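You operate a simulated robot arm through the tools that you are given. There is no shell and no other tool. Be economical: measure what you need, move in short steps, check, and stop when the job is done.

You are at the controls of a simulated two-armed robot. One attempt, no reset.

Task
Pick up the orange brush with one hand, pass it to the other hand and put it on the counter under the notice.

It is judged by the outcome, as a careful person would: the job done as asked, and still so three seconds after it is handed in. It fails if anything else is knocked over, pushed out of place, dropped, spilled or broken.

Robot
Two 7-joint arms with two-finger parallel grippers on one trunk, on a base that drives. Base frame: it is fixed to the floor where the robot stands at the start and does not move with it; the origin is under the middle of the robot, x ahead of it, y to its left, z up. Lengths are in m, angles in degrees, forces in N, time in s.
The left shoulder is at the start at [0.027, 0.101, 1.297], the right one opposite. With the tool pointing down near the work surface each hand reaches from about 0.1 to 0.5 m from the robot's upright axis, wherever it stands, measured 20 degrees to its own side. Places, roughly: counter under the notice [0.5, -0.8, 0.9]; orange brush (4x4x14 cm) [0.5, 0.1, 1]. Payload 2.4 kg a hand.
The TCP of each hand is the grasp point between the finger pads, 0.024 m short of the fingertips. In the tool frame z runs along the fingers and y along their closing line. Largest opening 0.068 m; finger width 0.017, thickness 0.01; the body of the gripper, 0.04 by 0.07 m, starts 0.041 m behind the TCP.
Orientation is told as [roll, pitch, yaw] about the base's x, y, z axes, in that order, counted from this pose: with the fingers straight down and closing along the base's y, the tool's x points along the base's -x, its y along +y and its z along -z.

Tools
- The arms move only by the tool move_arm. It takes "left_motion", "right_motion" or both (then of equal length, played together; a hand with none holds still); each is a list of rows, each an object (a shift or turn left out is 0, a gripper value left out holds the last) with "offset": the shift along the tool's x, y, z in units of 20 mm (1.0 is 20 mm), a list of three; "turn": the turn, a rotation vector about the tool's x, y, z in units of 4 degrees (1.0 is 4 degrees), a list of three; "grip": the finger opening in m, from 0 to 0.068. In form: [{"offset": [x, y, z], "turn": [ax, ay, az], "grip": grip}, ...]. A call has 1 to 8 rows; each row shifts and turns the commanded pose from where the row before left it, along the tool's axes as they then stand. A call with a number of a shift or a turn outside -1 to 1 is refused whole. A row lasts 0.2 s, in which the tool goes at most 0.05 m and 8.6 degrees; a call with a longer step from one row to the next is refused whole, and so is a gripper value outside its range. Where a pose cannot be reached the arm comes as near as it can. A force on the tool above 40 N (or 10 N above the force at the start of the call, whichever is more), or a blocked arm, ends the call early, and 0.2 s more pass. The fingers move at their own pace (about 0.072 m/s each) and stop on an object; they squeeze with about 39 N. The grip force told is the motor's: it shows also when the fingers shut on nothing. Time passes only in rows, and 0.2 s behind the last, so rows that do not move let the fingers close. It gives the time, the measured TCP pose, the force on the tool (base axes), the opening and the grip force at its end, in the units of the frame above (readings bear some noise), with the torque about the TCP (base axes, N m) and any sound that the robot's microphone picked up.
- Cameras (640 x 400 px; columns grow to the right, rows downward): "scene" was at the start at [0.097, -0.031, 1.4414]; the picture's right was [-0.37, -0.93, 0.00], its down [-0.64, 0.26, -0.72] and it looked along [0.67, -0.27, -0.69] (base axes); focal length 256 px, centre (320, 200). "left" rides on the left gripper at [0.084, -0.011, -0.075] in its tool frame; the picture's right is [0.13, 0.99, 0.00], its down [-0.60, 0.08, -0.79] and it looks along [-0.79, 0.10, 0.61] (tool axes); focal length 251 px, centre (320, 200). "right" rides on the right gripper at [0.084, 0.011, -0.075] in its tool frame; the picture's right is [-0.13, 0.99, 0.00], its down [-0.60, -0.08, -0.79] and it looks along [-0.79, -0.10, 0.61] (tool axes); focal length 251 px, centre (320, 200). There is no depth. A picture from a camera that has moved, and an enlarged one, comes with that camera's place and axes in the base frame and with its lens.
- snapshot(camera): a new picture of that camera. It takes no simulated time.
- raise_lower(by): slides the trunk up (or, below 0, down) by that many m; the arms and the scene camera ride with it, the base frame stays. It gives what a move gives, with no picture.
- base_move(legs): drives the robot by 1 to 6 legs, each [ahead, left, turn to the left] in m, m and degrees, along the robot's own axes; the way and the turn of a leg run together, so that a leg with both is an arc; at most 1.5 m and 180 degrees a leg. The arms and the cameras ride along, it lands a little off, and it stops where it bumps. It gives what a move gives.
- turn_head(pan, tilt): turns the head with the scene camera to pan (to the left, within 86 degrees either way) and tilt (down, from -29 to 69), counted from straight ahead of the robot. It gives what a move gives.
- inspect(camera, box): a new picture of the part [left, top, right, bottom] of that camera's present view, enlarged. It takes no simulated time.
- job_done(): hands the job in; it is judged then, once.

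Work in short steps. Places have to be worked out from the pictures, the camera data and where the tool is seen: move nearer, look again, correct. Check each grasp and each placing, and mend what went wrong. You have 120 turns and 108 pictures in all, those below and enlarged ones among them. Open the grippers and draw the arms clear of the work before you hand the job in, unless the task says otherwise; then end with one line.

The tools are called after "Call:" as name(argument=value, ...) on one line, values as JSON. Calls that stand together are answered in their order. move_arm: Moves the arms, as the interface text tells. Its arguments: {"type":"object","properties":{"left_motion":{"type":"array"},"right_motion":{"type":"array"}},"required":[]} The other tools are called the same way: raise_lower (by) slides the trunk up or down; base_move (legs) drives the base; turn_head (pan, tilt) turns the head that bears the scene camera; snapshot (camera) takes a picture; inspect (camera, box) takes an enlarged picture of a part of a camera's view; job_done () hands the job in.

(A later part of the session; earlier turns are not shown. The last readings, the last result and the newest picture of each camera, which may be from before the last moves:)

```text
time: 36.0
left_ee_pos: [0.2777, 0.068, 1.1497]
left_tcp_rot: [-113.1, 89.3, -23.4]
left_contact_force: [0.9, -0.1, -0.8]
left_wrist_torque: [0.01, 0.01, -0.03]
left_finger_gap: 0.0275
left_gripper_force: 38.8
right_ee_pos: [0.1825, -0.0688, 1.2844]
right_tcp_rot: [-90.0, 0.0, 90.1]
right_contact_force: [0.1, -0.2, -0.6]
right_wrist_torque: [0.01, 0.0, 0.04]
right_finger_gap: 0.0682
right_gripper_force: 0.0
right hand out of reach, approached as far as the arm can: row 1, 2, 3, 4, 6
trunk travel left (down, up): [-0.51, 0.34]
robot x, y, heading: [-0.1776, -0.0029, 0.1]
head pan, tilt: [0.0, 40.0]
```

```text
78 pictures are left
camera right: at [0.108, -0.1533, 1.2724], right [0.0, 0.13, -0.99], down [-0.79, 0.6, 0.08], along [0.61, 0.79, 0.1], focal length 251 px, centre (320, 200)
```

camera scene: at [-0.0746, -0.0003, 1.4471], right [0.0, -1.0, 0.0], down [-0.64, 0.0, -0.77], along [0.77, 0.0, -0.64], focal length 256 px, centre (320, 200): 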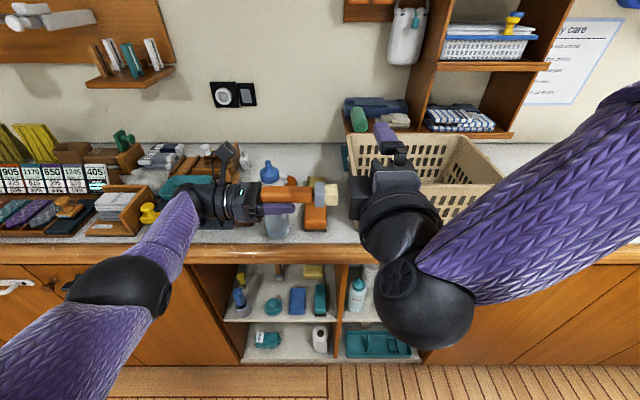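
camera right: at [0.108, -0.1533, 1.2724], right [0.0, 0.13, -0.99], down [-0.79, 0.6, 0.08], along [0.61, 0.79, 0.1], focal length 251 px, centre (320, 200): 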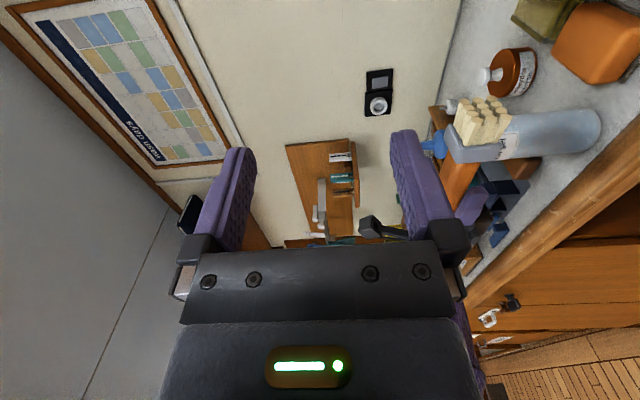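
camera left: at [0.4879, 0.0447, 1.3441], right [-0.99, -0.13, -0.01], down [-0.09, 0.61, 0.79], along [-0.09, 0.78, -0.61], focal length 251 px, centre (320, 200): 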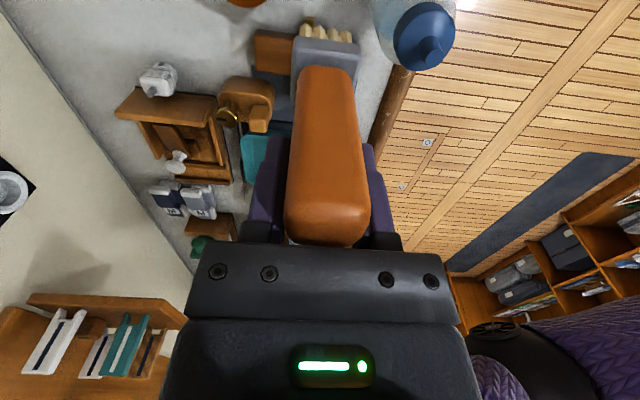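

The right hand now points forward with its fingers stacked vertically. I'll line it up behind the brush at y ≈ 0.018, z ≈ 1.15, keeping x short of the brush.

Call:
move_arm(right_motion=[{"offset": [-0.6, 0.96, 0]}, {"offset": [-0.6, 0.96, 0]}, {"offset": [-0.6, 0.96, 0]}, {"offset": [-0.6, 0.96, 0]}, {"offset": [-0.6, 0.96, 0]}, {"offset": [-0.6, 0.96, 0]}, {"offset": [-0.6, 0.96, 0]}])

Call:
snapshot(camera="scene")

Call:
snapshot(camera="right")

```text
time: 37.6
left_ee_pos: [0.2777, 0.0673, 1.1491]
left_tcp_rot: [-113.5, 89.3, -23.9]
left_contact_force: [0.8, -0.1, -0.4]
left_wrist_torque: [0.04, -0.01, 0.01]
left_finger_gap: 0.0273
left_gripper_force: 38.9
right_ee_pos: [0.1824, 0.0154, 1.1482]
right_tcp_rot: [-90.0, 0.0, 90.0]
right_contact_force: [0.8, -0.4, 0.1]
right_wrist_torque: [0.01, -0.01, -0.02]
right_finger_gap: 0.0679
right_gripper_force: 0.1
trunk travel left (down, up): [-0.51, 0.34]
robot x, y, heading: [-0.1822, -0.0, -0.0]
head pan, tilt: [0.0, 40.0]
```

```text
77 pictures are left
camera scene: at [-0.0744, -0.0003, 1.4471], right [0.0, -1.0, 0.0], down [-0.64, 0.0, -0.77], along [0.77, 0.0, -0.64], focal length 256 px, centre (320, 200)
```

scene: 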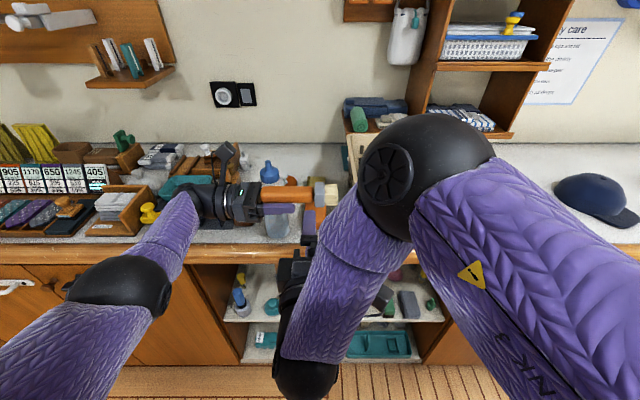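

```text
76 pictures are left
camera right: at [0.1078, -0.069, 1.1373], right [0.0, 0.13, -0.99], down [-0.79, 0.6, 0.08], along [0.61, 0.79, 0.1], focal length 251 px, centre (320, 200)
```

right: 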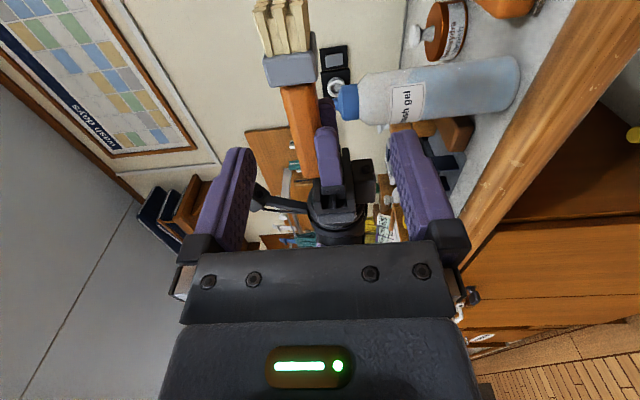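

The brush sits about 10 mm above the right fingers' midline. I'll raise the right hand by that amount and advance onto the handle.

Call:
move_arm(right_motion=[{"offset": [0, -0.5, 0]}, {"offset": [0, 0, 1]}, {"offset": [0, 0, 1]}])

Call:
snapshot(camera="right")

```text
time: 38.4
left_ee_pos: [0.2777, 0.0681, 1.1486]
left_tcp_rot: [-113.1, 89.3, -23.4]
left_contact_force: [1.2, -0.3, -0.1]
left_wrist_torque: [0.08, 0.01, 0.01]
left_finger_gap: 0.0275
left_gripper_force: 38.8
right_ee_pos: [0.2231, 0.0151, 1.159]
right_tcp_rot: [-90.0, 0.0, 89.9]
right_contact_force: [0.9, 0.2, 0.5]
right_wrist_torque: [0.01, -0.03, 0.0]
right_finger_gap: 0.0681
right_gripper_force: 0.1
trunk travel left (down, up): [-0.51, 0.34]
robot x, y, heading: [-0.1786, -0.0004, -0.2]
head pan, tilt: [0.0, 40.0]
```

```text
75 pictures are left
camera right: at [0.1482, -0.0694, 1.1478], right [0.0, 0.13, -0.99], down [-0.79, 0.6, 0.08], along [0.61, 0.79, 0.1], focal length 251 px, centre (320, 200)
```

right: 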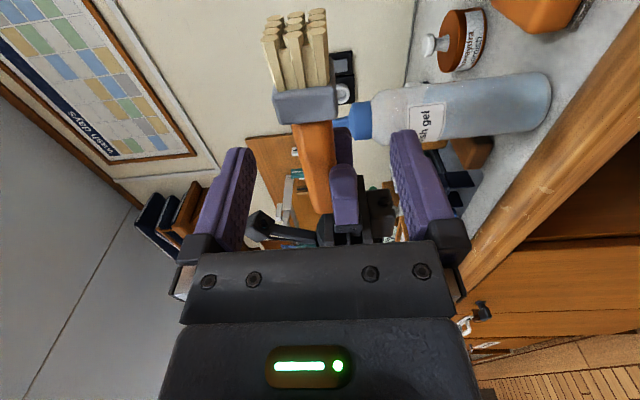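

Well aligned now. I'll advance the rest and stop with the handle a bit beyond the TCP.

Call:
move_arm(right_motion=[{"offset": [0, 0, 0.8]}, {"offset": [0, 0, 0.8]}, {"offset": [0, 0, 0.7]}])

Call:
snapshot(camera="right")

Call:
inspect(camera="scene", box=[200, 150, 400, 280])

```text
time: 39.2
left_ee_pos: [0.2778, 0.0672, 1.1496]
left_tcp_rot: [-112.9, 89.3, -23.2]
left_contact_force: [0.0, 1.1, 0.3]
left_wrist_torque: [0.03, -0.01, -0.01]
left_finger_gap: 0.0276
left_gripper_force: 38.8
right_ee_pos: [0.2697, 0.0147, 1.1581]
right_tcp_rot: [-90.0, 0.1, 89.9]
right_contact_force: [-0.2, -0.1, -0.1]
right_wrist_torque: [0.03, 0.03, 0.01]
right_finger_gap: 0.0679
right_gripper_force: 0.0
trunk travel left (down, up): [-0.51, 0.34]
robot x, y, heading: [-0.1793, 0.0014, -0.1]
head pan, tilt: [0.0, 40.0]
```

```text
74 pictures are left
camera right: at [0.1945, -0.0696, 1.1473], right [0.0, 0.13, -0.99], down [-0.79, 0.6, 0.08], along [0.61, 0.79, 0.1], focal length 251 px, centre (320, 200)
```

right: 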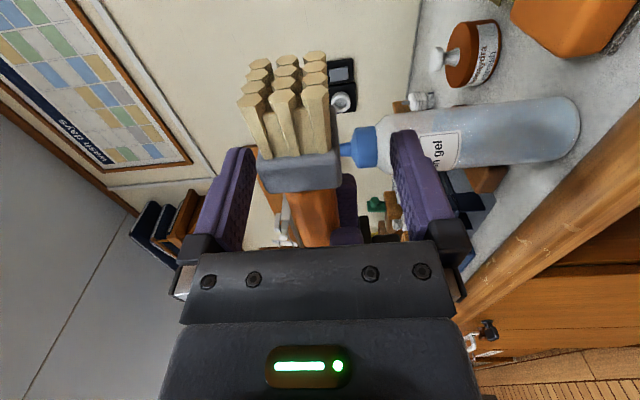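

```text
3.08 times, centred on (300, 215) of scene
camera zoom: at [-0.0743, -0.0005, 1.4471], right [0.0, -1.0, 0.0], down [-0.64, 0.0, -0.77], along [0.77, 0.0, -0.64], focal length 788 px, centre (382, 154)
```

zoom: 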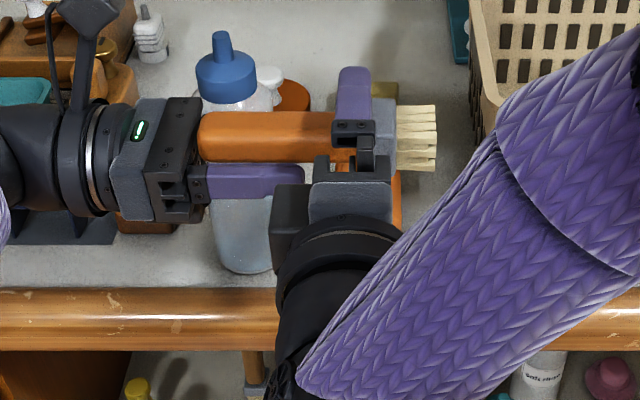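

The upper right finger is next to the ferrule, so I'll shift 8 mm toward the handle and then close the right gripper.

Call:
move_arm(right_motion=[{"offset": [-0.4, 0, 0]}, {"grip": 0.0}, {"grip": 0.0}, {"grip": 0.0}, {"grip": 0.0}])

Call:
inspect(camera="scene", box=[200, 150, 400, 280])

```text
time: 40.4
left_ee_pos: [0.277, 0.0676, 1.1476]
left_tcp_rot: [-106.8, 89.5, -17.0]
left_contact_force: [2.4, 2.8, -30.2]
left_wrist_torque: [0.37, 0.05, 0.27]
left_finger_gap: 0.028
left_gripper_force: 39.0
right_ee_pos: [0.2692, 0.0217, 1.1598]
right_tcp_rot: [-90.2, -0.1, 89.9]
right_contact_force: [-2.7, -3.7, 30.2]
right_wrist_torque: [0.93, -0.26, -0.18]
right_finger_gap: 0.0238
right_gripper_force: 38.9
trunk travel left (down, up): [-0.51, 0.34]
robot x, y, heading: [-0.1789, -0.0013, -0.1]
head pan, tilt: [0.0, 40.0]
```

```text
3.08 times, centred on (300, 215) of scene
camera zoom: at [-0.0745, -0.0005, 1.4471], right [0.0, -1.0, 0.0], down [-0.64, 0.0, -0.77], along [0.77, 0.0, -0.64], focal length 788 px, centre (382, 154)
```

zoom: 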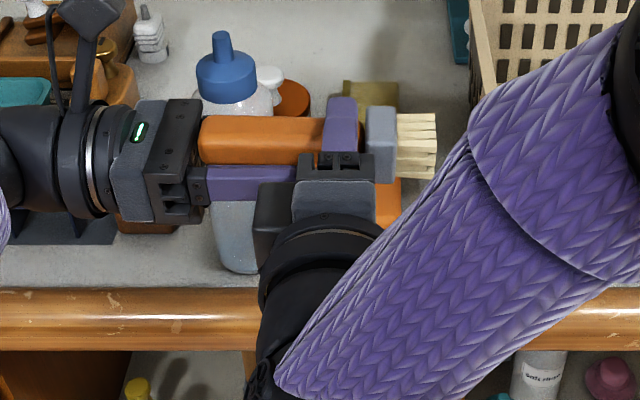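

The right hand grips the handle at 24 mm with a vertical strain of about 30 N between the hands. I'll relieve that by easing the right hand up before releasing the left.

Call:
move_arm(right_motion=[{"offset": [0, -0.15, 0]}, {}])

```text
time: 41.0
left_ee_pos: [0.2762, 0.0671, 1.1498]
left_tcp_rot: [-117.4, 89.2, -27.8]
left_contact_force: [-15.2, 3.8, -13.7]
left_wrist_torque: [-0.08, -0.13, 0.1]
left_finger_gap: 0.0276
left_gripper_force: 39.5
right_ee_pos: [0.2683, 0.0222, 1.162]
right_tcp_rot: [-89.9, 0.0, 89.9]
right_contact_force: [16.5, -3.1, 13.1]
right_wrist_torque: [0.67, -0.14, -0.83]
right_finger_gap: 0.0234
right_gripper_force: 38.8
trunk travel left (down, up): [-0.51, 0.34]
robot x, y, heading: [-0.1834, -0.002, 0.1]
head pan, tilt: [0.0, 40.0]
```

Call:
move_arm(right_motion=[{"offset": [0, -0.12, 0]}, {}])

Call:
move_arm(left_motion=[{"grip": 0.04}, {"grip": 0.06}, {"grip": 0.068}])

Call:
inspect(camera="scene", box=[200, 150, 400, 280])

Call:
snapshot(camera="left")

```text
time: 41.6
left_ee_pos: [0.2768, 0.0678, 1.1511]
left_tcp_rot: [-121.7, 89.0, -32.0]
left_contact_force: [-27.1, 4.9, 10.5]
left_wrist_torque: [-1.11, 0.02, -0.58]
left_finger_gap: 0.0275
left_gripper_force: 38.5
right_ee_pos: [0.2688, 0.0218, 1.1626]
right_tcp_rot: [-89.7, 0.1, 89.9]
right_contact_force: [27.4, -5.8, -10.6]
right_wrist_torque: [0.55, -0.23, -0.68]
right_finger_gap: 0.0236
right_gripper_force: 38.5
trunk travel left (down, up): [-0.51, 0.34]
robot x, y, heading: [-0.1796, -0.0012, -0.1]
head pan, tilt: [0.0, 40.0]
```

```text
time: 42.4
left_ee_pos: [0.2772, 0.0674, 1.149]
left_tcp_rot: [-112.5, 89.3, -22.8]
left_contact_force: [-0.5, 0.6, 1.4]
left_wrist_torque: [-0.01, -0.01, 0.04]
left_finger_gap: 0.068
left_gripper_force: 0.1
right_ee_pos: [0.2695, 0.0238, 1.1626]
right_tcp_rot: [-90.0, 0.1, 90.0]
right_contact_force: [-0.5, -0.5, -1.7]
right_wrist_torque: [0.0, 0.02, 0.0]
right_finger_gap: 0.0236
right_gripper_force: 39.1
trunk travel left (down, up): [-0.51, 0.34]
robot x, y, heading: [-0.1777, 0.0017, -0.5]
head pan, tilt: [0.0, 40.0]
```

```text
3.08 times, centred on (300, 215) of scene
camera zoom: at [-0.0744, -0.0005, 1.4471], right [0.0, -1.0, 0.0], down [-0.64, 0.0, -0.77], along [0.77, 0.0, -0.64], focal length 788 px, centre (382, 154)
```

zoom: 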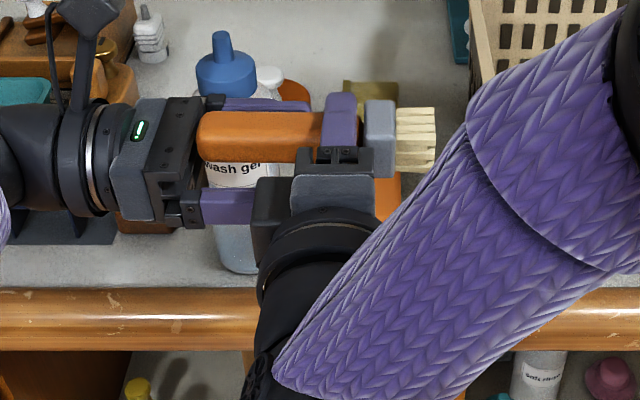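

```text
70 pictures are left
camera left: at [0.2885, 0.1428, 1.233], right [-0.99, 0.0, 0.12], down [-0.07, 0.79, -0.61], along [-0.1, -0.61, -0.78], focal length 251 px, centre (320, 200)
```

left: 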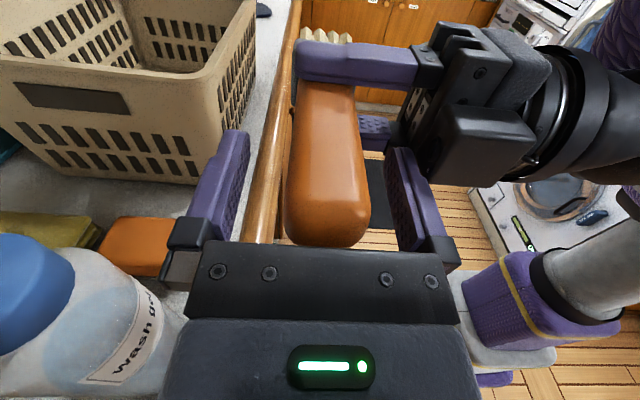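

The right hand holds the brush alone. I'll withdraw the left hand along its finger axis.

Call:
move_arm(left_motion=[{"offset": [0, 0, -1]}, {"offset": [0, 0, -1]}, {"offset": [0, 0, -1]}, {"offset": [0, 0, -1]}, {"offset": [0, 0, -1]}, {"offset": [0, 0, -1]}])

Call:
snapshot(camera="scene")

```text
time: 43.8
left_ee_pos: [0.2454, 0.1841, 1.1628]
left_tcp_rot: [-113.7, 89.3, -24.0]
left_contact_force: [0.6, 0.6, 0.6]
left_wrist_torque: [-0.01, 0.01, -0.03]
left_finger_gap: 0.068
left_gripper_force: 0.1
left hand out of reach, approached as far as the arm can: row 2, 3, 4, 5, 6
right_ee_pos: [0.2696, 0.0237, 1.1634]
right_tcp_rot: [-89.9, 0.0, 89.9]
right_contact_force: [-0.6, -0.1, -0.4]
right_wrist_torque: [0.03, -0.01, 0.02]
right_finger_gap: 0.0231
right_gripper_force: 39.3
trunk travel left (down, up): [-0.51, 0.34]
robot x, y, heading: [-0.178, 0.0016, -0.2]
head pan, tilt: [0.0, 40.0]
```

```text
69 pictures are left
camera scene: at [-0.0745, -0.0001, 1.4471], right [0.0, -1.0, 0.0], down [-0.64, 0.0, -0.77], along [0.77, 0.0, -0.64], focal length 256 px, centre (320, 200)
```

scene: 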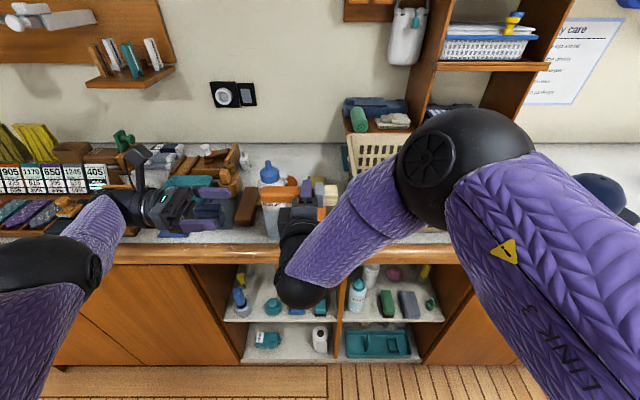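

Clean handover. Before driving right, I'll look that way to check the notice, the free counter and the floor.

Call:
turn_head(pan=-60, tilt=30)

Call:
snapshot(camera="scene")

```text
time: 45.1
left_ee_pos: [0.2454, 0.1841, 1.1615]
left_tcp_rot: [-112.6, 89.3, -22.9]
left_contact_force: [0.4, 0.9, -0.6]
left_wrist_torque: [0.03, -0.02, -0.04]
left_finger_gap: 0.0679
left_gripper_force: 0.0
right_ee_pos: [0.2688, 0.0228, 1.163]
right_tcp_rot: [-90.0, 0.1, 90.0]
right_contact_force: [-0.7, -0.3, -0.8]
right_wrist_torque: [0.0, 0.04, 0.01]
right_finger_gap: 0.0233
right_gripper_force: 39.3
trunk travel left (down, up): [-0.51, 0.34]
robot x, y, heading: [-0.1799, -0.0014, -0.0]
head pan, tilt: [-60.0, 30.0]
```

```text
68 pictures are left
camera scene: at [-0.1142, -0.0787, 1.4625], right [-0.87, -0.5, 0.0], down [-0.25, 0.43, -0.87], along [0.43, -0.75, -0.5], focal length 256 px, centre (320, 200)
```

scene: 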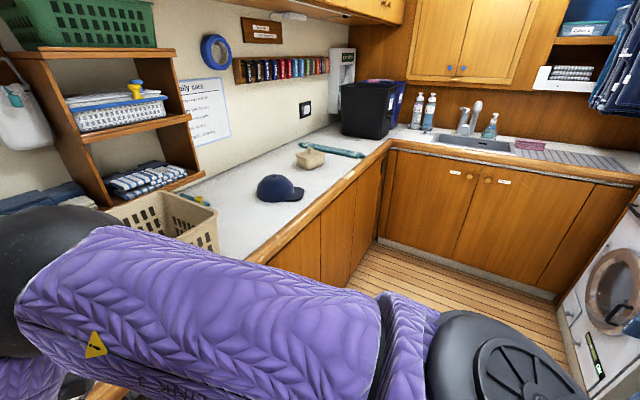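

The floor is clear. The notice spans y ≈ -0.67 to -0.85, and the cap begins near y ≈ -0.77. I'll back off slightly, drive right, then reorient the right hand.

Call:
base_move(legs=[[-0.1, 0, 0], [0, -0.56, 0]])

Call:
move_arm(right_motion=[{"turn": [0, 0, 1]}, {"turn": [0, 0, 1]}, {"turn": [0, 0, 1]}, {"turn": [0, 0, 1]}, {"turn": [0, 0, 1]}, {"turn": [0, 0, 1]}, {"turn": [0, 0, 1]}, {"turn": [0, 0, 1]}])

Call:
turn_head(pan=-10, tilt=40)

Call:
snapshot(camera="scene")

```text
time: 49.0
left_ee_pos: [0.1446, -0.378, 1.1616]
left_tcp_rot: [-110.9, 89.4, -21.3]
left_contact_force: [-1.1, -0.3, -0.1]
left_wrist_torque: [0.01, 0.0, 0.03]
left_finger_gap: 0.0678
left_gripper_force: 0.1
right_ee_pos: [0.1668, -0.5404, 1.1647]
right_tcp_rot: [-90.0, -0.1, 89.8]
right_contact_force: [-0.1, -0.3, -0.7]
right_wrist_torque: [-0.04, 0.0, -0.01]
right_finger_gap: 0.0232
right_gripper_force: 38.5
trunk travel left (down, up): [-0.51, 0.34]
robot x, y, heading: [-0.2798, -0.5648, -0.3]
head pan, tilt: [-60.0, 30.0]
```

```text
time: 50.8
left_ee_pos: [0.1437, -0.3778, 1.1614]
left_tcp_rot: [-112.4, 89.3, -22.7]
left_contact_force: [1.6, 0.3, -0.2]
left_wrist_torque: [-0.01, 0.01, 0.03]
left_finger_gap: 0.068
left_gripper_force: 0.1
right_ee_pos: [0.1671, -0.541, 1.1642]
right_tcp_rot: [-90.0, -32.2, 89.8]
right_contact_force: [0.3, 0.1, 0.0]
right_wrist_torque: [-0.01, -0.03, -0.01]
right_finger_gap: 0.0233
right_gripper_force: 38.9
trunk travel left (down, up): [-0.51, 0.34]
robot x, y, heading: [-0.2845, -0.5573, -0.2]
head pan, tilt: [-60.0, 30.0]
```

```text
time: 52.0
left_ee_pos: [0.1436, -0.3784, 1.1609]
left_tcp_rot: [-112.4, 89.2, -22.8]
left_contact_force: [-0.2, 0.2, -0.1]
left_wrist_torque: [0.01, 0.0, 0.01]
left_finger_gap: 0.068
left_gripper_force: 0.1
right_ee_pos: [0.1673, -0.5392, 1.1638]
right_tcp_rot: [-90.0, -32.0, 89.9]
right_contact_force: [0.5, -0.1, -0.2]
right_wrist_torque: [0.02, 0.04, 0.0]
right_finger_gap: 0.0232
right_gripper_force: 38.9
trunk travel left (down, up): [-0.51, 0.34]
robot x, y, heading: [-0.2835, -0.559, -0.2]
head pan, tilt: [-10.0, 40.0]
```

```text
67 pictures are left
camera scene: at [-0.1774, -0.577, 1.4471], right [-0.18, -0.98, 0.0], down [-0.63, 0.11, -0.77], along [0.75, -0.14, -0.64], focal length 256 px, centre (320, 200)
```

scene: 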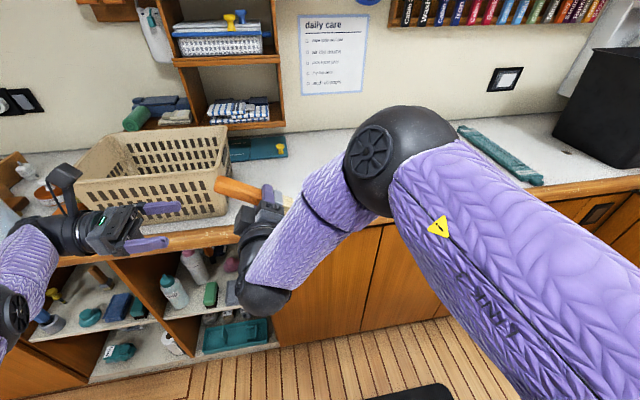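

Continuing the roll of the right hand.

Call:
move_arm(right_motion=[{"turn": [0, 0, 1]}, {"turn": [0, 0, 1]}, {"turn": [0, 0, 1]}, {"turn": [0, 0, 1]}, {"turn": [0, 0, 1]}, {"turn": [0, 0, 1]}, {"turn": [0, 0, 1]}])

Call:
move_arm(right_motion=[{"turn": [0, 0, 1]}, {"turn": [0, 0, 1]}, {"turn": [0, 0, 1]}, {"turn": [0, 0, 1]}, {"turn": [0, 0, 1]}, {"turn": [0, 0, 1]}, {"turn": [0, 0, 1]}, {"turn": [0, 0, 0.5]}])

Call:
snapshot(camera="scene")

```text
time: 53.6
left_ee_pos: [0.1449, -0.3774, 1.1621]
left_tcp_rot: [-112.3, 89.3, -22.7]
left_contact_force: [0.7, -0.4, -0.9]
left_wrist_torque: [0.02, -0.01, -0.01]
left_finger_gap: 0.0682
left_gripper_force: 0.2
right_ee_pos: [0.1675, -0.5404, 1.1638]
right_tcp_rot: [-90.1, -60.1, 89.8]
right_contact_force: [0.3, 0.2, -1.3]
right_wrist_torque: [0.0, -0.04, 0.01]
right_finger_gap: 0.0232
right_gripper_force: 39.1
trunk travel left (down, up): [-0.51, 0.34]
robot x, y, heading: [-0.2817, -0.563, -0.3]
head pan, tilt: [-10.0, 40.0]
```

```text
time: 55.4
left_ee_pos: [0.1456, -0.3776, 1.1608]
left_tcp_rot: [-112.5, 89.3, -22.7]
left_contact_force: [0.0, 0.3, -0.2]
left_wrist_torque: [-0.02, -0.02, 0.03]
left_finger_gap: 0.0681
left_gripper_force: 0.1
right_ee_pos: [0.1659, -0.5388, 1.164]
right_tcp_rot: [80.6, -89.9, -80.7]
right_contact_force: [-0.2, 0.7, -0.2]
right_wrist_torque: [-0.02, 0.04, 0.02]
right_finger_gap: 0.0233
right_gripper_force: 39.0
trunk travel left (down, up): [-0.51, 0.34]
robot x, y, heading: [-0.2824, -0.5634, -0.2]
head pan, tilt: [-10.0, 40.0]
```

```text
66 pictures are left
camera scene: at [-0.1774, -0.5769, 1.4471], right [-0.18, -0.98, 0.0], down [-0.63, 0.11, -0.77], along [0.75, -0.14, -0.64], focal length 256 px, centre (320, 200)
```

scene: 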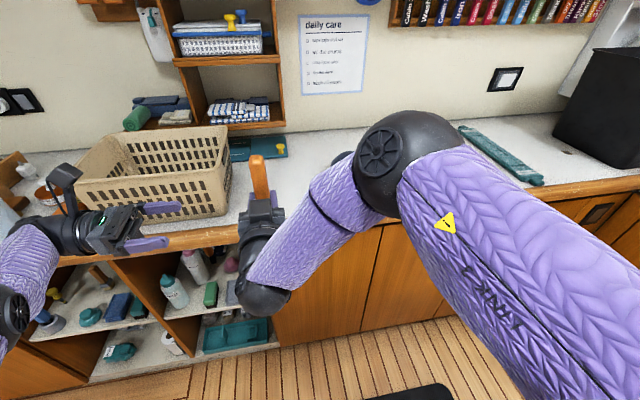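

Brush is now upright in the right hand. Next, pitch the fingers down while moving the hand to the right.

Call:
move_arm(right_motion=[{"offset": [0, -1, 0], "turn": [0, 1, 0]}, {"offset": [0, -1, 0], "turn": [0, 1, 0]}, {"offset": [0, -1, 0], "turn": [0, 1, 0]}, {"offset": [0, -1, 0], "turn": [0, 1, 0]}, {"offset": [0, -1, 0], "turn": [0, 1, 0]}, {"offset": [0, -1, 0], "turn": [0, 1, 0]}, {"offset": [0, -1, 0], "turn": [0, 1, 0]}, {"turn": [0, 1, 0]}])

Call:
move_arm(right_motion=[{"turn": [0, 1, 0]}, {"turn": [0, 1, 0]}, {"turn": [0, 1, 0]}, {"turn": [0, 1, 0]}, {"turn": [0, 1, 0]}, {"turn": [0, 1, 0]}, {"turn": [0, 1, 0]}, {"turn": [0, 1, 0]}])

Call:
move_arm(right_motion=[{"turn": [0, 1, 0]}, {"turn": [0, 1, 0]}, {"turn": [0, 1, 0]}, {"turn": [0, 1, 0]}, {"turn": [0, 1, 0]}, {"turn": [0, 1, 0]}, {"turn": [0, 0.5, 0]}])

Call:
snapshot(camera="scene")

Call:
snapshot(camera="right")

```text
time: 57.2
left_ee_pos: [0.1457, -0.3772, 1.1624]
left_tcp_rot: [-112.5, 89.3, -22.9]
left_contact_force: [0.3, 0.1, -0.4]
left_wrist_torque: [-0.01, -0.01, 0.01]
left_finger_gap: 0.0682
left_gripper_force: 0.1
right_ee_pos: [0.1667, -0.6801, 1.1635]
right_tcp_rot: [0.0, -57.9, -0.2]
right_contact_force: [-0.4, 0.8, -0.1]
right_wrist_torque: [0.0, 0.06, 0.05]
right_finger_gap: 0.0234
right_gripper_force: 39.2
trunk travel left (down, up): [-0.51, 0.34]
robot x, y, heading: [-0.2806, -0.5608, -0.4]
head pan, tilt: [-10.0, 40.0]
```

```text
time: 59.0
left_ee_pos: [0.1448, -0.3788, 1.1607]
left_tcp_rot: [-112.3, 89.3, -22.5]
left_contact_force: [0.3, 0.3, -0.5]
left_wrist_torque: [0.0, 0.02, -0.02]
left_finger_gap: 0.068
left_gripper_force: 0.0
right_ee_pos: [0.1675, -0.6798, 1.1626]
right_tcp_rot: [0.0, -25.9, -0.2]
right_contact_force: [0.6, 0.3, -1.1]
right_wrist_torque: [-0.02, -0.01, 0.0]
right_finger_gap: 0.0232
right_gripper_force: 38.8
trunk travel left (down, up): [-0.51, 0.34]
robot x, y, heading: [-0.2815, -0.5638, -0.4]
head pan, tilt: [-10.0, 40.0]
```

```text
time: 60.6
left_ee_pos: [0.1446, -0.3782, 1.1622]
left_tcp_rot: [-112.2, 89.3, -22.8]
left_contact_force: [-0.2, 0.2, 0.3]
left_wrist_torque: [0.0, 0.02, 0.0]
left_finger_gap: 0.068
left_gripper_force: 0.3
right_ee_pos: [0.1679, -0.6796, 1.1635]
right_tcp_rot: [-0.1, 0.1, -0.2]
right_contact_force: [-1.1, -1.1, 0.2]
right_wrist_torque: [0.01, -0.01, 0.01]
right_finger_gap: 0.0233
right_gripper_force: 38.7
trunk travel left (down, up): [-0.51, 0.34]
robot x, y, heading: [-0.2808, -0.5624, -0.3]
head pan, tilt: [-10.0, 40.0]
```

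```text
65 pictures are left
camera scene: at [-0.1773, -0.5769, 1.4471], right [-0.18, -0.98, 0.0], down [-0.63, 0.11, -0.77], along [0.75, -0.14, -0.64], focal length 256 px, centre (320, 200)
```

scene: 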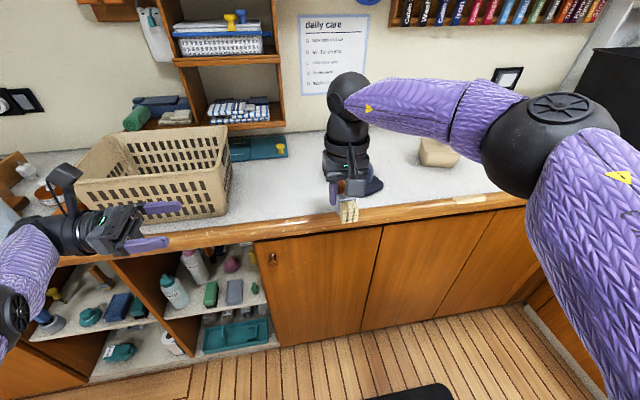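

```text
64 pictures are left
camera right: at [0.0832, -0.6691, 1.2389], right [0.13, 0.99, 0.0], down [0.6, -0.08, 0.79], along [0.79, -0.11, -0.61], focal length 251 px, centre (320, 200)
```

right: 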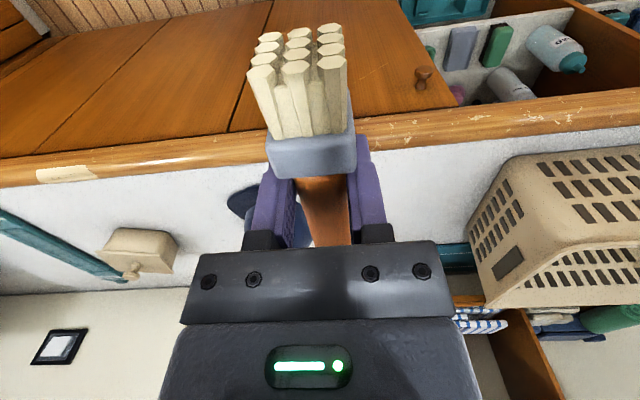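

The hand is fingers-down with the brush lying horizontally. Before driving in, I'll raise the left hand and turn it fingers-down again so its elbow clears the counter items.

Call:
move_arm(left_motion=[{"offset": [1, 0, 0]}, {"offset": [1, 0, 0]}, {"offset": [1, 0, 0]}, {"offset": [1, 0, 0]}, {"offset": [1, 0, 0]}, {"turn": [0, -1, 0]}, {"turn": [0, -1, 0]}, {"turn": [0, -1, 0]}])

Call:
move_arm(left_motion=[{"turn": [0, -1, 0]}, {"turn": [0, -1, 0]}, {"turn": [0, -1, 0]}, {"turn": [0, -1, 0]}, {"turn": [0, -1, 0]}, {"turn": [0, -1, 0]}, {"turn": [0, -1, 0]}, {"turn": [0, -1, 0]}])

Call:
move_arm(left_motion=[{"turn": [0, -1, 0]}, {"turn": [0, -1, 0]}, {"turn": [0, -1, 0]}, {"turn": [0, -1, 0]}, {"turn": [0, -1, 0]}, {"turn": [0, -1, 0]}, {"turn": [0, -1, 0]}, {"turn": [0, -1, 0]}])

Call:
turn_head(pan=0, tilt=40)

Call:
snapshot(camera="scene")

```text
time: 62.4
left_ee_pos: [0.1645, -0.3693, 1.2574]
left_tcp_rot: [-3.4, 78.2, 86.3]
left_contact_force: [0.1, 0.6, 0.0]
left_wrist_torque: [0.0, 0.02, 0.04]
left_finger_gap: 0.0678
left_gripper_force: 0.1
left hand out of reach, approached as far as the arm can: row 1, 2, 3, 4, 6
right_ee_pos: [0.1677, -0.6803, 1.164]
right_tcp_rot: [0.0, 0.0, -0.3]
right_contact_force: [0.0, -0.1, -1.0]
right_wrist_torque: [-0.02, 0.0, 0.02]
right_finger_gap: 0.0233
right_gripper_force: 39.1
trunk travel left (down, up): [-0.51, 0.34]
robot x, y, heading: [-0.2857, -0.5609, -0.4]
head pan, tilt: [-10.0, 40.0]
```

```text
time: 64.2
left_ee_pos: [0.1731, -0.3655, 1.2584]
left_tcp_rot: [-0.7, 46.3, 88.8]
left_contact_force: [0.3, -0.5, 0.5]
left_wrist_torque: [0.02, 0.02, 0.01]
left_finger_gap: 0.0683
left_gripper_force: 0.1
left hand out of reach, approached as far as the arm can: row 1, 4, 7
right_ee_pos: [0.1668, -0.6808, 1.1657]
right_tcp_rot: [-0.1, 0.1, -0.2]
right_contact_force: [0.7, -0.6, -1.1]
right_wrist_torque: [-0.02, -0.01, 0.03]
right_finger_gap: 0.0234
right_gripper_force: 39.2
trunk travel left (down, up): [-0.51, 0.34]
robot x, y, heading: [-0.2829, -0.564, -0.1]
head pan, tilt: [-10.0, 40.0]
```

```text
time: 66.0
left_ee_pos: [0.1841, -0.3635, 1.2615]
left_tcp_rot: [-0.7, 14.2, 89.4]
left_contact_force: [0.6, -0.6, -0.6]
left_wrist_torque: [-0.02, -0.03, 0.01]
left_finger_gap: 0.0682
left_gripper_force: 0.1
left hand out of reach, approached as far as the arm can: row 2, 5, 8
right_ee_pos: [0.1665, -0.6812, 1.1646]
right_tcp_rot: [-0.1, 0.0, -0.2]
right_contact_force: [0.2, 0.2, -1.0]
right_wrist_torque: [0.03, 0.03, 0.01]
right_finger_gap: 0.0229
right_gripper_force: 39.0
trunk travel left (down, up): [-0.51, 0.34]
robot x, y, heading: [-0.2785, -0.562, -0.2]
head pan, tilt: [-10.0, 40.0]
```

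```text
time: 66.7
left_ee_pos: [0.1854, -0.3621, 1.2618]
left_tcp_rot: [-0.7, 14.3, 89.3]
left_contact_force: [0.0, 0.5, -0.1]
left_wrist_torque: [-0.01, -0.01, 0.0]
left_finger_gap: 0.068
left_gripper_force: 0.2
right_ee_pos: [0.1667, -0.6801, 1.1647]
right_tcp_rot: [0.0, 0.0, -0.1]
right_contact_force: [-0.5, -0.1, -0.6]
right_wrist_torque: [0.01, -0.01, 0.01]
right_finger_gap: 0.0233
right_gripper_force: 38.6
trunk travel left (down, up): [-0.51, 0.34]
robot x, y, heading: [-0.2796, -0.5601, -0.1]
head pan, tilt: [0.0, 40.0]
```

```text
63 pictures are left
camera scene: at [-0.176, -0.5624, 1.4471], right [0.0, -1.0, 0.0], down [-0.64, 0.0, -0.77], along [0.77, 0.0, -0.64], focal length 256 px, centre (320, 200)
```

scene: 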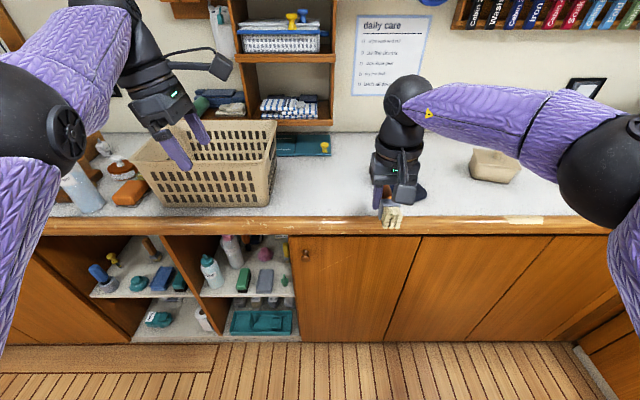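

I'll finish leveling the left hand and pull it back 10 cm. Then I'll drive forward so the right hand is over the counter.

Call:
move_arm(left_motion=[{"offset": [0, 1, 0], "turn": [0, -1, 0]}, {"offset": [0, 1, 0], "turn": [0, -1, 0]}, {"offset": [0, 1, 0], "turn": [0, -1, 0]}, {"offset": [0, 1, 0], "turn": [0, -0.5, 0]}, {"offset": [0, 1, 0]}, {"offset": [0, 1, 0]}])

Call:
base_move(legs=[[0.3, 0, 0]])

Call:
turn_head(pan=-15, tilt=55)

Call:
snapshot(camera="scene")

Call:
snapshot(camera="right")

```text
time: 68.1
left_ee_pos: [0.177, -0.3505, 1.2927]
left_tcp_rot: [-0.6, 0.2, 89.7]
left_contact_force: [-0.1, 0.8, 0.2]
left_wrist_torque: [-0.02, 0.02, 0.01]
left_finger_gap: 0.0678
left_gripper_force: 0.1
left hand out of reach, approached as far as the arm can: row 1, 2, 3, 4, 5, 6
right_ee_pos: [0.1659, -0.6804, 1.1643]
right_tcp_rot: [0.0, 0.0, -0.2]
right_contact_force: [0.4, -0.8, -0.7]
right_wrist_torque: [0.04, 0.01, 0.04]
right_finger_gap: 0.0233
right_gripper_force: 38.7
trunk travel left (down, up): [-0.51, 0.34]
robot x, y, heading: [-0.2831, -0.56, -0.2]
head pan, tilt: [0.0, 40.0]
```

```text
time: 70.2
left_ee_pos: [0.4806, -0.352, 1.2916]
left_tcp_rot: [-0.6, 0.3, 89.5]
left_contact_force: [-0.2, -0.1, 0.4]
left_wrist_torque: [-0.01, 0.07, 0.02]
left_finger_gap: 0.0679
left_gripper_force: 0.1
right_ee_pos: [0.4701, -0.6818, 1.1623]
right_tcp_rot: [0.0, 0.0, -0.3]
right_contact_force: [0.4, 0.5, -0.7]
right_wrist_torque: [0.02, 0.02, -0.03]
right_finger_gap: 0.0233
right_gripper_force: 38.6
trunk travel left (down, up): [-0.51, 0.34]
robot x, y, heading: [0.0199, -0.5617, -0.5]
head pan, tilt: [0.0, 40.0]
```

```text
time: 71.0
left_ee_pos: [0.4793, -0.352, 1.292]
left_tcp_rot: [-0.6, 0.3, 89.3]
left_contact_force: [-0.3, -0.1, -1.0]
left_wrist_torque: [0.01, -0.01, -0.02]
left_finger_gap: 0.0681
left_gripper_force: 0.1
right_ee_pos: [0.4688, -0.682, 1.1639]
right_tcp_rot: [0.1, 0.0, -0.3]
right_contact_force: [0.8, 0.5, -0.9]
right_wrist_torque: [-0.01, -0.03, -0.02]
right_finger_gap: 0.0232
right_gripper_force: 39.4
trunk travel left (down, up): [-0.51, 0.34]
robot x, y, heading: [0.0215, -0.5629, -0.4]
head pan, tilt: [-15.0, 55.0]
```

```text
62 pictures are left
camera scene: at [0.1114, -0.5822, 1.4265], right [-0.26, -0.96, 0.0], down [-0.79, 0.21, -0.57], along [0.55, -0.15, -0.82], focal length 256 px, centre (320, 200)
```

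scene: 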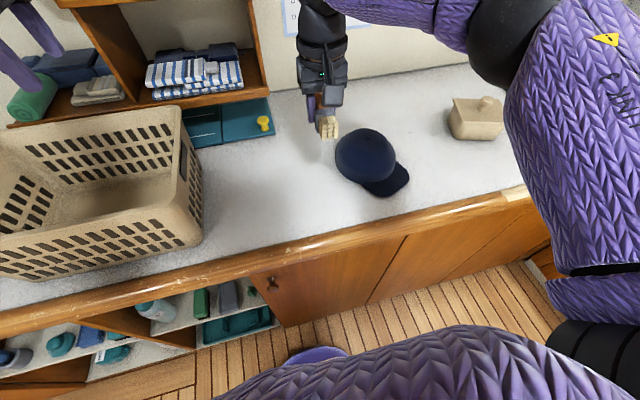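

```text
61 pictures are left
camera right: at [0.3858, -0.6707, 1.2387], right [0.13, 0.99, 0.0], down [0.6, -0.08, 0.79], along [0.79, -0.11, -0.61], focal length 251 px, centre (320, 200)
```

right: 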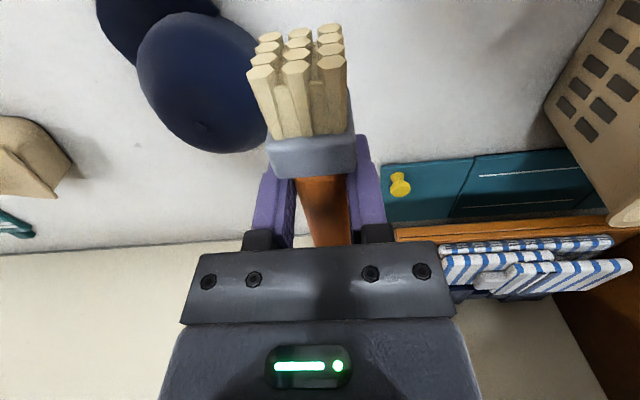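

The cap dome is centered near [0.52, -0.82] with radius ~0.08. A clear spot directly under the notice is around [0.61, -0.71], left of and behind the cap. I'll drive in 5 cm and move the hand over it, still high.

Call:
base_move(legs=[[0.05, 0, 0]])

Call:
move_arm(right_motion=[{"offset": [-1, -0.3, 0]}, {"offset": [-1, -0.3, 0]}, {"offset": [-1, -0.3, 0]}, {"offset": [-1, -0.4, 0]}, {"offset": [-0.4, 0, 0]}])

Call:
snapshot(camera="scene")

Call:
snapshot(camera="right")

```text
time: 71.9
left_ee_pos: [0.5306, -0.351, 1.2907]
left_tcp_rot: [-0.7, 0.3, 89.5]
left_contact_force: [0.8, -0.8, -0.9]
left_wrist_torque: [0.03, 0.04, -0.01]
left_finger_gap: 0.0677
left_gripper_force: 0.0
right_ee_pos: [0.5206, -0.6826, 1.1638]
right_tcp_rot: [0.0, 0.0, -0.3]
right_contact_force: [0.5, 0.6, -1.1]
right_wrist_torque: [0.03, 0.04, -0.02]
right_finger_gap: 0.0232
right_gripper_force: 38.9
trunk travel left (down, up): [-0.51, 0.34]
robot x, y, heading: [0.0691, -0.5633, -0.1]
head pan, tilt: [-15.0, 55.0]
```

```text
time: 73.1
left_ee_pos: [0.5294, -0.3522, 1.2915]
left_tcp_rot: [-0.6, 0.3, 89.5]
left_contact_force: [0.6, 0.2, 0.1]
left_wrist_torque: [0.04, 0.04, 0.02]
left_finger_gap: 0.0678
left_gripper_force: 0.0
right_ee_pos: [0.5571, -0.6936, 1.164]
right_tcp_rot: [0.0, 0.0, -0.2]
right_contact_force: [0.4, -0.1, -0.6]
right_wrist_torque: [0.02, 0.0, 0.02]
right_finger_gap: 0.0232
right_gripper_force: 39.2
right hand out of reach, approached as far as the arm can: row 3, 4, 5
trunk travel left (down, up): [-0.51, 0.34]
robot x, y, heading: [0.0685, -0.5648, -0.5]
head pan, tilt: [-15.0, 55.0]
```

```text
60 pictures are left
camera scene: at [0.1616, -0.5825, 1.4264], right [-0.26, -0.96, 0.0], down [-0.79, 0.22, -0.57], along [0.55, -0.15, -0.82], focal length 256 px, centre (320, 200)
```

scene: 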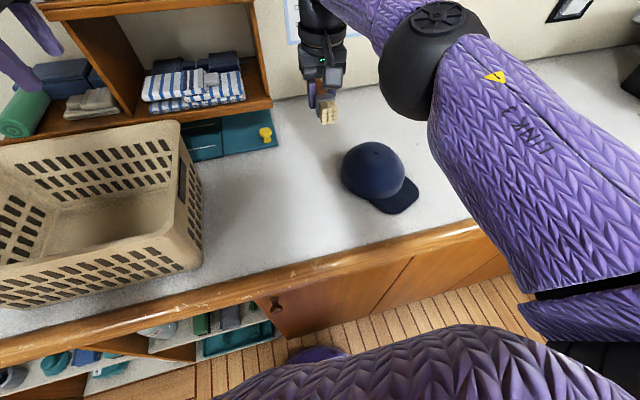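

```text
59 pictures are left
camera right: at [0.4738, -0.6823, 1.2383], right [0.13, 0.99, 0.0], down [0.6, -0.08, 0.79], along [0.79, -0.11, -0.61], focal length 251 px, centre (320, 200)
```

right: 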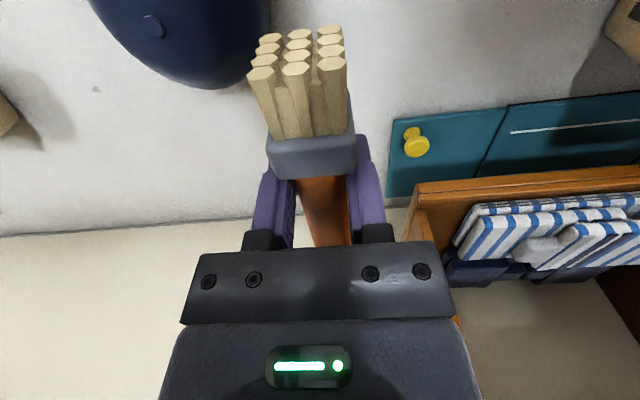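

The notice actually spans y ≈ -0.68 to -0.91, so I want the brush a bit further right and back, behind the cap's left side. First I'll turn the left hand back to yaw 0 so it can retract away from the shelf.

Call:
move_arm(left_motion=[{"turn": [0, 0, 1]}, {"turn": [0, 0, 1]}, {"turn": [0, 0, 1]}, {"turn": [0, 0, 1]}, {"turn": [0, 0, 1]}, {"turn": [0, 0, 1]}, {"turn": [0, 0, 1]}, {"turn": [0, 0, 1]}])

Call:
move_arm(left_motion=[{"turn": [0, 0, 1]}, {"turn": [0, 0, 1]}, {"turn": [0, 0, 1]}, {"turn": [0, 0, 1]}, {"turn": [0, 0, 1]}, {"turn": [0, 0, 1]}, {"turn": [0, 0, 1]}, {"turn": [0, 0, 1]}])

Call:
move_arm(left_motion=[{"offset": [1, 0, 0], "turn": [0, 0, 1]}, {"offset": [1, 0, 0], "turn": [0, 0, 1]}, {"offset": [1, 0, 0], "turn": [0, 0, 1]}, {"offset": [1, 0, 0], "turn": [0, 0, 1]}, {"offset": [1, 0, 0], "turn": [0, 0, 1]}, {"offset": [1, 0, 0], "turn": [0, 0, 1]}, {"offset": [1, 0, 0]}, {"offset": [1, 0, 0]}])

Call:
move_arm(left_motion=[{"offset": [1, 0, 0]}, {"offset": [1, 0, 0]}, {"offset": [1, 0, 0]}])

```text
time: 74.9
left_ee_pos: [0.5308, -0.3529, 1.2916]
left_tcp_rot: [-0.8, -0.2, 57.5]
left_contact_force: [-0.2, 0.3, -0.2]
left_wrist_torque: [0.0, -0.01, -0.05]
left_finger_gap: 0.0681
left_gripper_force: 0.0
right_ee_pos: [0.5572, -0.695, 1.1633]
right_tcp_rot: [0.0, -0.1, -0.3]
right_contact_force: [0.7, 0.7, -1.2]
right_wrist_torque: [0.0, 0.0, 0.02]
right_finger_gap: 0.0234
right_gripper_force: 39.4
trunk travel left (down, up): [-0.51, 0.34]
robot x, y, heading: [0.0672, -0.5655, 0.0]
head pan, tilt: [-15.0, 55.0]
```

```text
time: 76.7
left_ee_pos: [0.53, -0.3509, 1.2927]
left_tcp_rot: [-0.5, -0.3, 25.4]
left_contact_force: [0.1, -0.3, 0.0]
left_wrist_torque: [-0.03, 0.02, -0.01]
left_finger_gap: 0.068
left_gripper_force: 0.0
right_ee_pos: [0.5572, -0.6929, 1.1638]
right_tcp_rot: [0.0, 0.1, -0.2]
right_contact_force: [0.6, 0.0, -0.5]
right_wrist_torque: [0.0, 0.0, 0.0]
right_finger_gap: 0.0234
right_gripper_force: 38.6
trunk travel left (down, up): [-0.51, 0.34]
robot x, y, heading: [0.0718, -0.5593, -0.4]
head pan, tilt: [-15.0, 55.0]
```

```text
time: 77.9
left_ee_pos: [0.5209, -0.3763, 1.3227]
left_tcp_rot: [-0.4, -1.1, 7.0]
left_contact_force: [2.9, -0.1, -3.4]
left_wrist_torque: [0.06, -0.15, 0.06]
left_finger_gap: 0.068
left_gripper_force: 0.1
left hand out of reach, approached as far as the arm can: row 1, 2, 3, 4, 5, 6
right_ee_pos: [0.5564, -0.6938, 1.1629]
right_tcp_rot: [0.0, 0.0, -0.3]
right_contact_force: [-0.3, 0.4, -1.0]
right_wrist_torque: [-0.01, -0.01, -0.01]
right_finger_gap: 0.023
right_gripper_force: 39.6
trunk travel left (down, up): [-0.51, 0.34]
robot x, y, heading: [0.0732, -0.567, -0.4]
head pan, tilt: [-15.0, 55.0]
stopped in row 6 (left hand): the force on the tool passed its limit at 68 N (the readings are from after the stop); the commanded pose is now the measured one
```

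```text
time: 78.3
left_ee_pos: [0.5213, -0.3765, 1.3266]
left_tcp_rot: [-0.4, -1.5, 7.2]
left_contact_force: [8.2, -2.7, -6.8]
left_wrist_torque: [0.37, -0.12, 0.49]
left_finger_gap: 0.0677
left_gripper_force: 0.0
left hand out of reach, approached as far as the arm can: row 1, 2
right_ee_pos: [0.5577, -0.693, 1.1634]
right_tcp_rot: [0.0, 0.2, -0.3]
right_contact_force: [0.7, 0.3, -0.9]
right_wrist_torque: [-0.01, -0.03, 0.02]
right_finger_gap: 0.0231
right_gripper_force: 39.2
trunk travel left (down, up): [-0.51, 0.34]
robot x, y, heading: [0.0716, -0.5656, -0.4]
head pan, tilt: [-15.0, 55.0]
stopped in row 2 (left hand): the force on the tool passed its limit at 43 N (the readings are from after the stop); the commanded pose is now the measured one
```

The left hand met some resistance as it was forced upward near its reach limit. I'll look before moving it further.

Call:
turn_head(pan=25, tilt=20)

Call:
snapshot(camera="scene")

Call:
snapshot(camera="left")

```text
time: 79.4
left_ee_pos: [0.5199, -0.3761, 1.327]
left_tcp_rot: [-0.4, -1.5, 7.1]
left_contact_force: [19.1, -6.6, -11.6]
left_wrist_torque: [0.78, 0.35, 1.08]
left_finger_gap: 0.068
left_gripper_force: 0.1
right_ee_pos: [0.5575, -0.6931, 1.1646]
right_tcp_rot: [0.0, 0.0, -0.3]
right_contact_force: [0.8, 1.2, -0.8]
right_wrist_torque: [0.01, 0.03, -0.03]
right_finger_gap: 0.0235
right_gripper_force: 39.4
trunk travel left (down, up): [-0.51, 0.34]
robot x, y, heading: [0.0711, -0.5628, -0.1]
head pan, tilt: [25.0, 20.0]
```

```text
58 pictures are left
camera scene: at [0.1766, -0.5245, 1.4784], right [0.42, -0.91, 0.0], down [-0.31, -0.14, -0.94], along [0.85, 0.39, -0.34], focal length 256 px, centre (320, 200)
```

scene: 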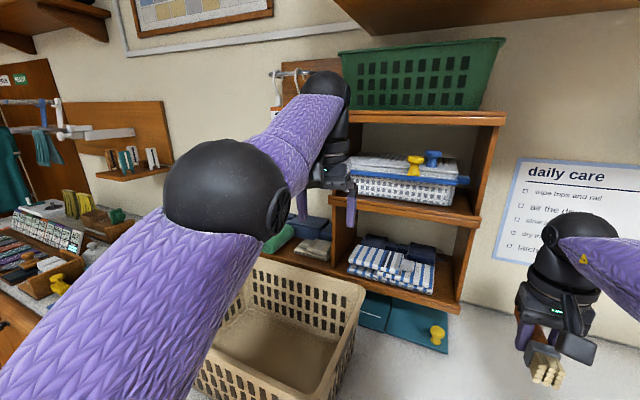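

```text
57 pictures are left
camera left: at [0.4371, -0.3971, 1.399], right [-0.25, 0.97, -0.01], down [0.57, 0.16, 0.81], along [0.78, 0.2, -0.59], focal length 251 px, centre (320, 200)
```

left: 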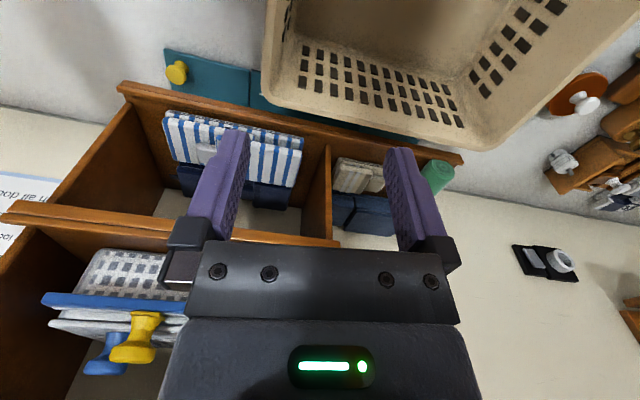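

Call:
inspect(camera="scene", box=[240, 50, 400, 250])

```text
2.00 times, centred on (320, 150) of scene
camera zoom: at [0.1766, -0.5245, 1.4784], right [0.42, -0.91, 0.0], down [-0.31, -0.14, -0.94], along [0.85, 0.39, -0.34], focal length 512 px, centre (320, 300)
```

zoom: 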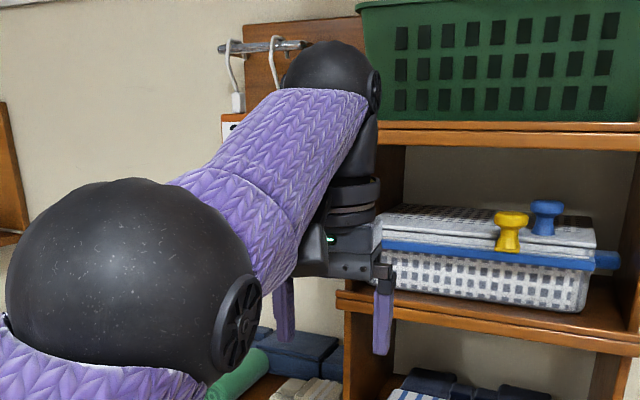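

The arm looks nearly straight, and the +x push on the tool suggests the wrist camera bracket is pressing on its own forearm. I'll yaw back to the earlier free angle first.

Call:
move_arm(left_motion=[{"turn": [0, 0, -1]}, {"turn": [0, 0, -1]}, {"turn": [0, 0, -1]}, {"turn": [0, 0, -1]}, {"turn": [0, 0, -1]}])

```text
time: 80.6
left_ee_pos: [0.5203, -0.3749, 1.3263]
left_tcp_rot: [-0.9, -1.2, 27.2]
left_contact_force: [0.8, 0.5, -0.3]
left_wrist_torque: [0.0, 0.01, 0.01]
left_finger_gap: 0.0681
left_gripper_force: 0.1
right_ee_pos: [0.5567, -0.6942, 1.1632]
right_tcp_rot: [0.0, 0.1, -0.3]
right_contact_force: [0.2, -0.7, -0.4]
right_wrist_torque: [-0.02, 0.02, 0.0]
right_finger_gap: 0.0236
right_gripper_force: 39.1
trunk travel left (down, up): [-0.51, 0.34]
robot x, y, heading: [0.0697, -0.5648, -0.4]
head pan, tilt: [25.0, 20.0]
```

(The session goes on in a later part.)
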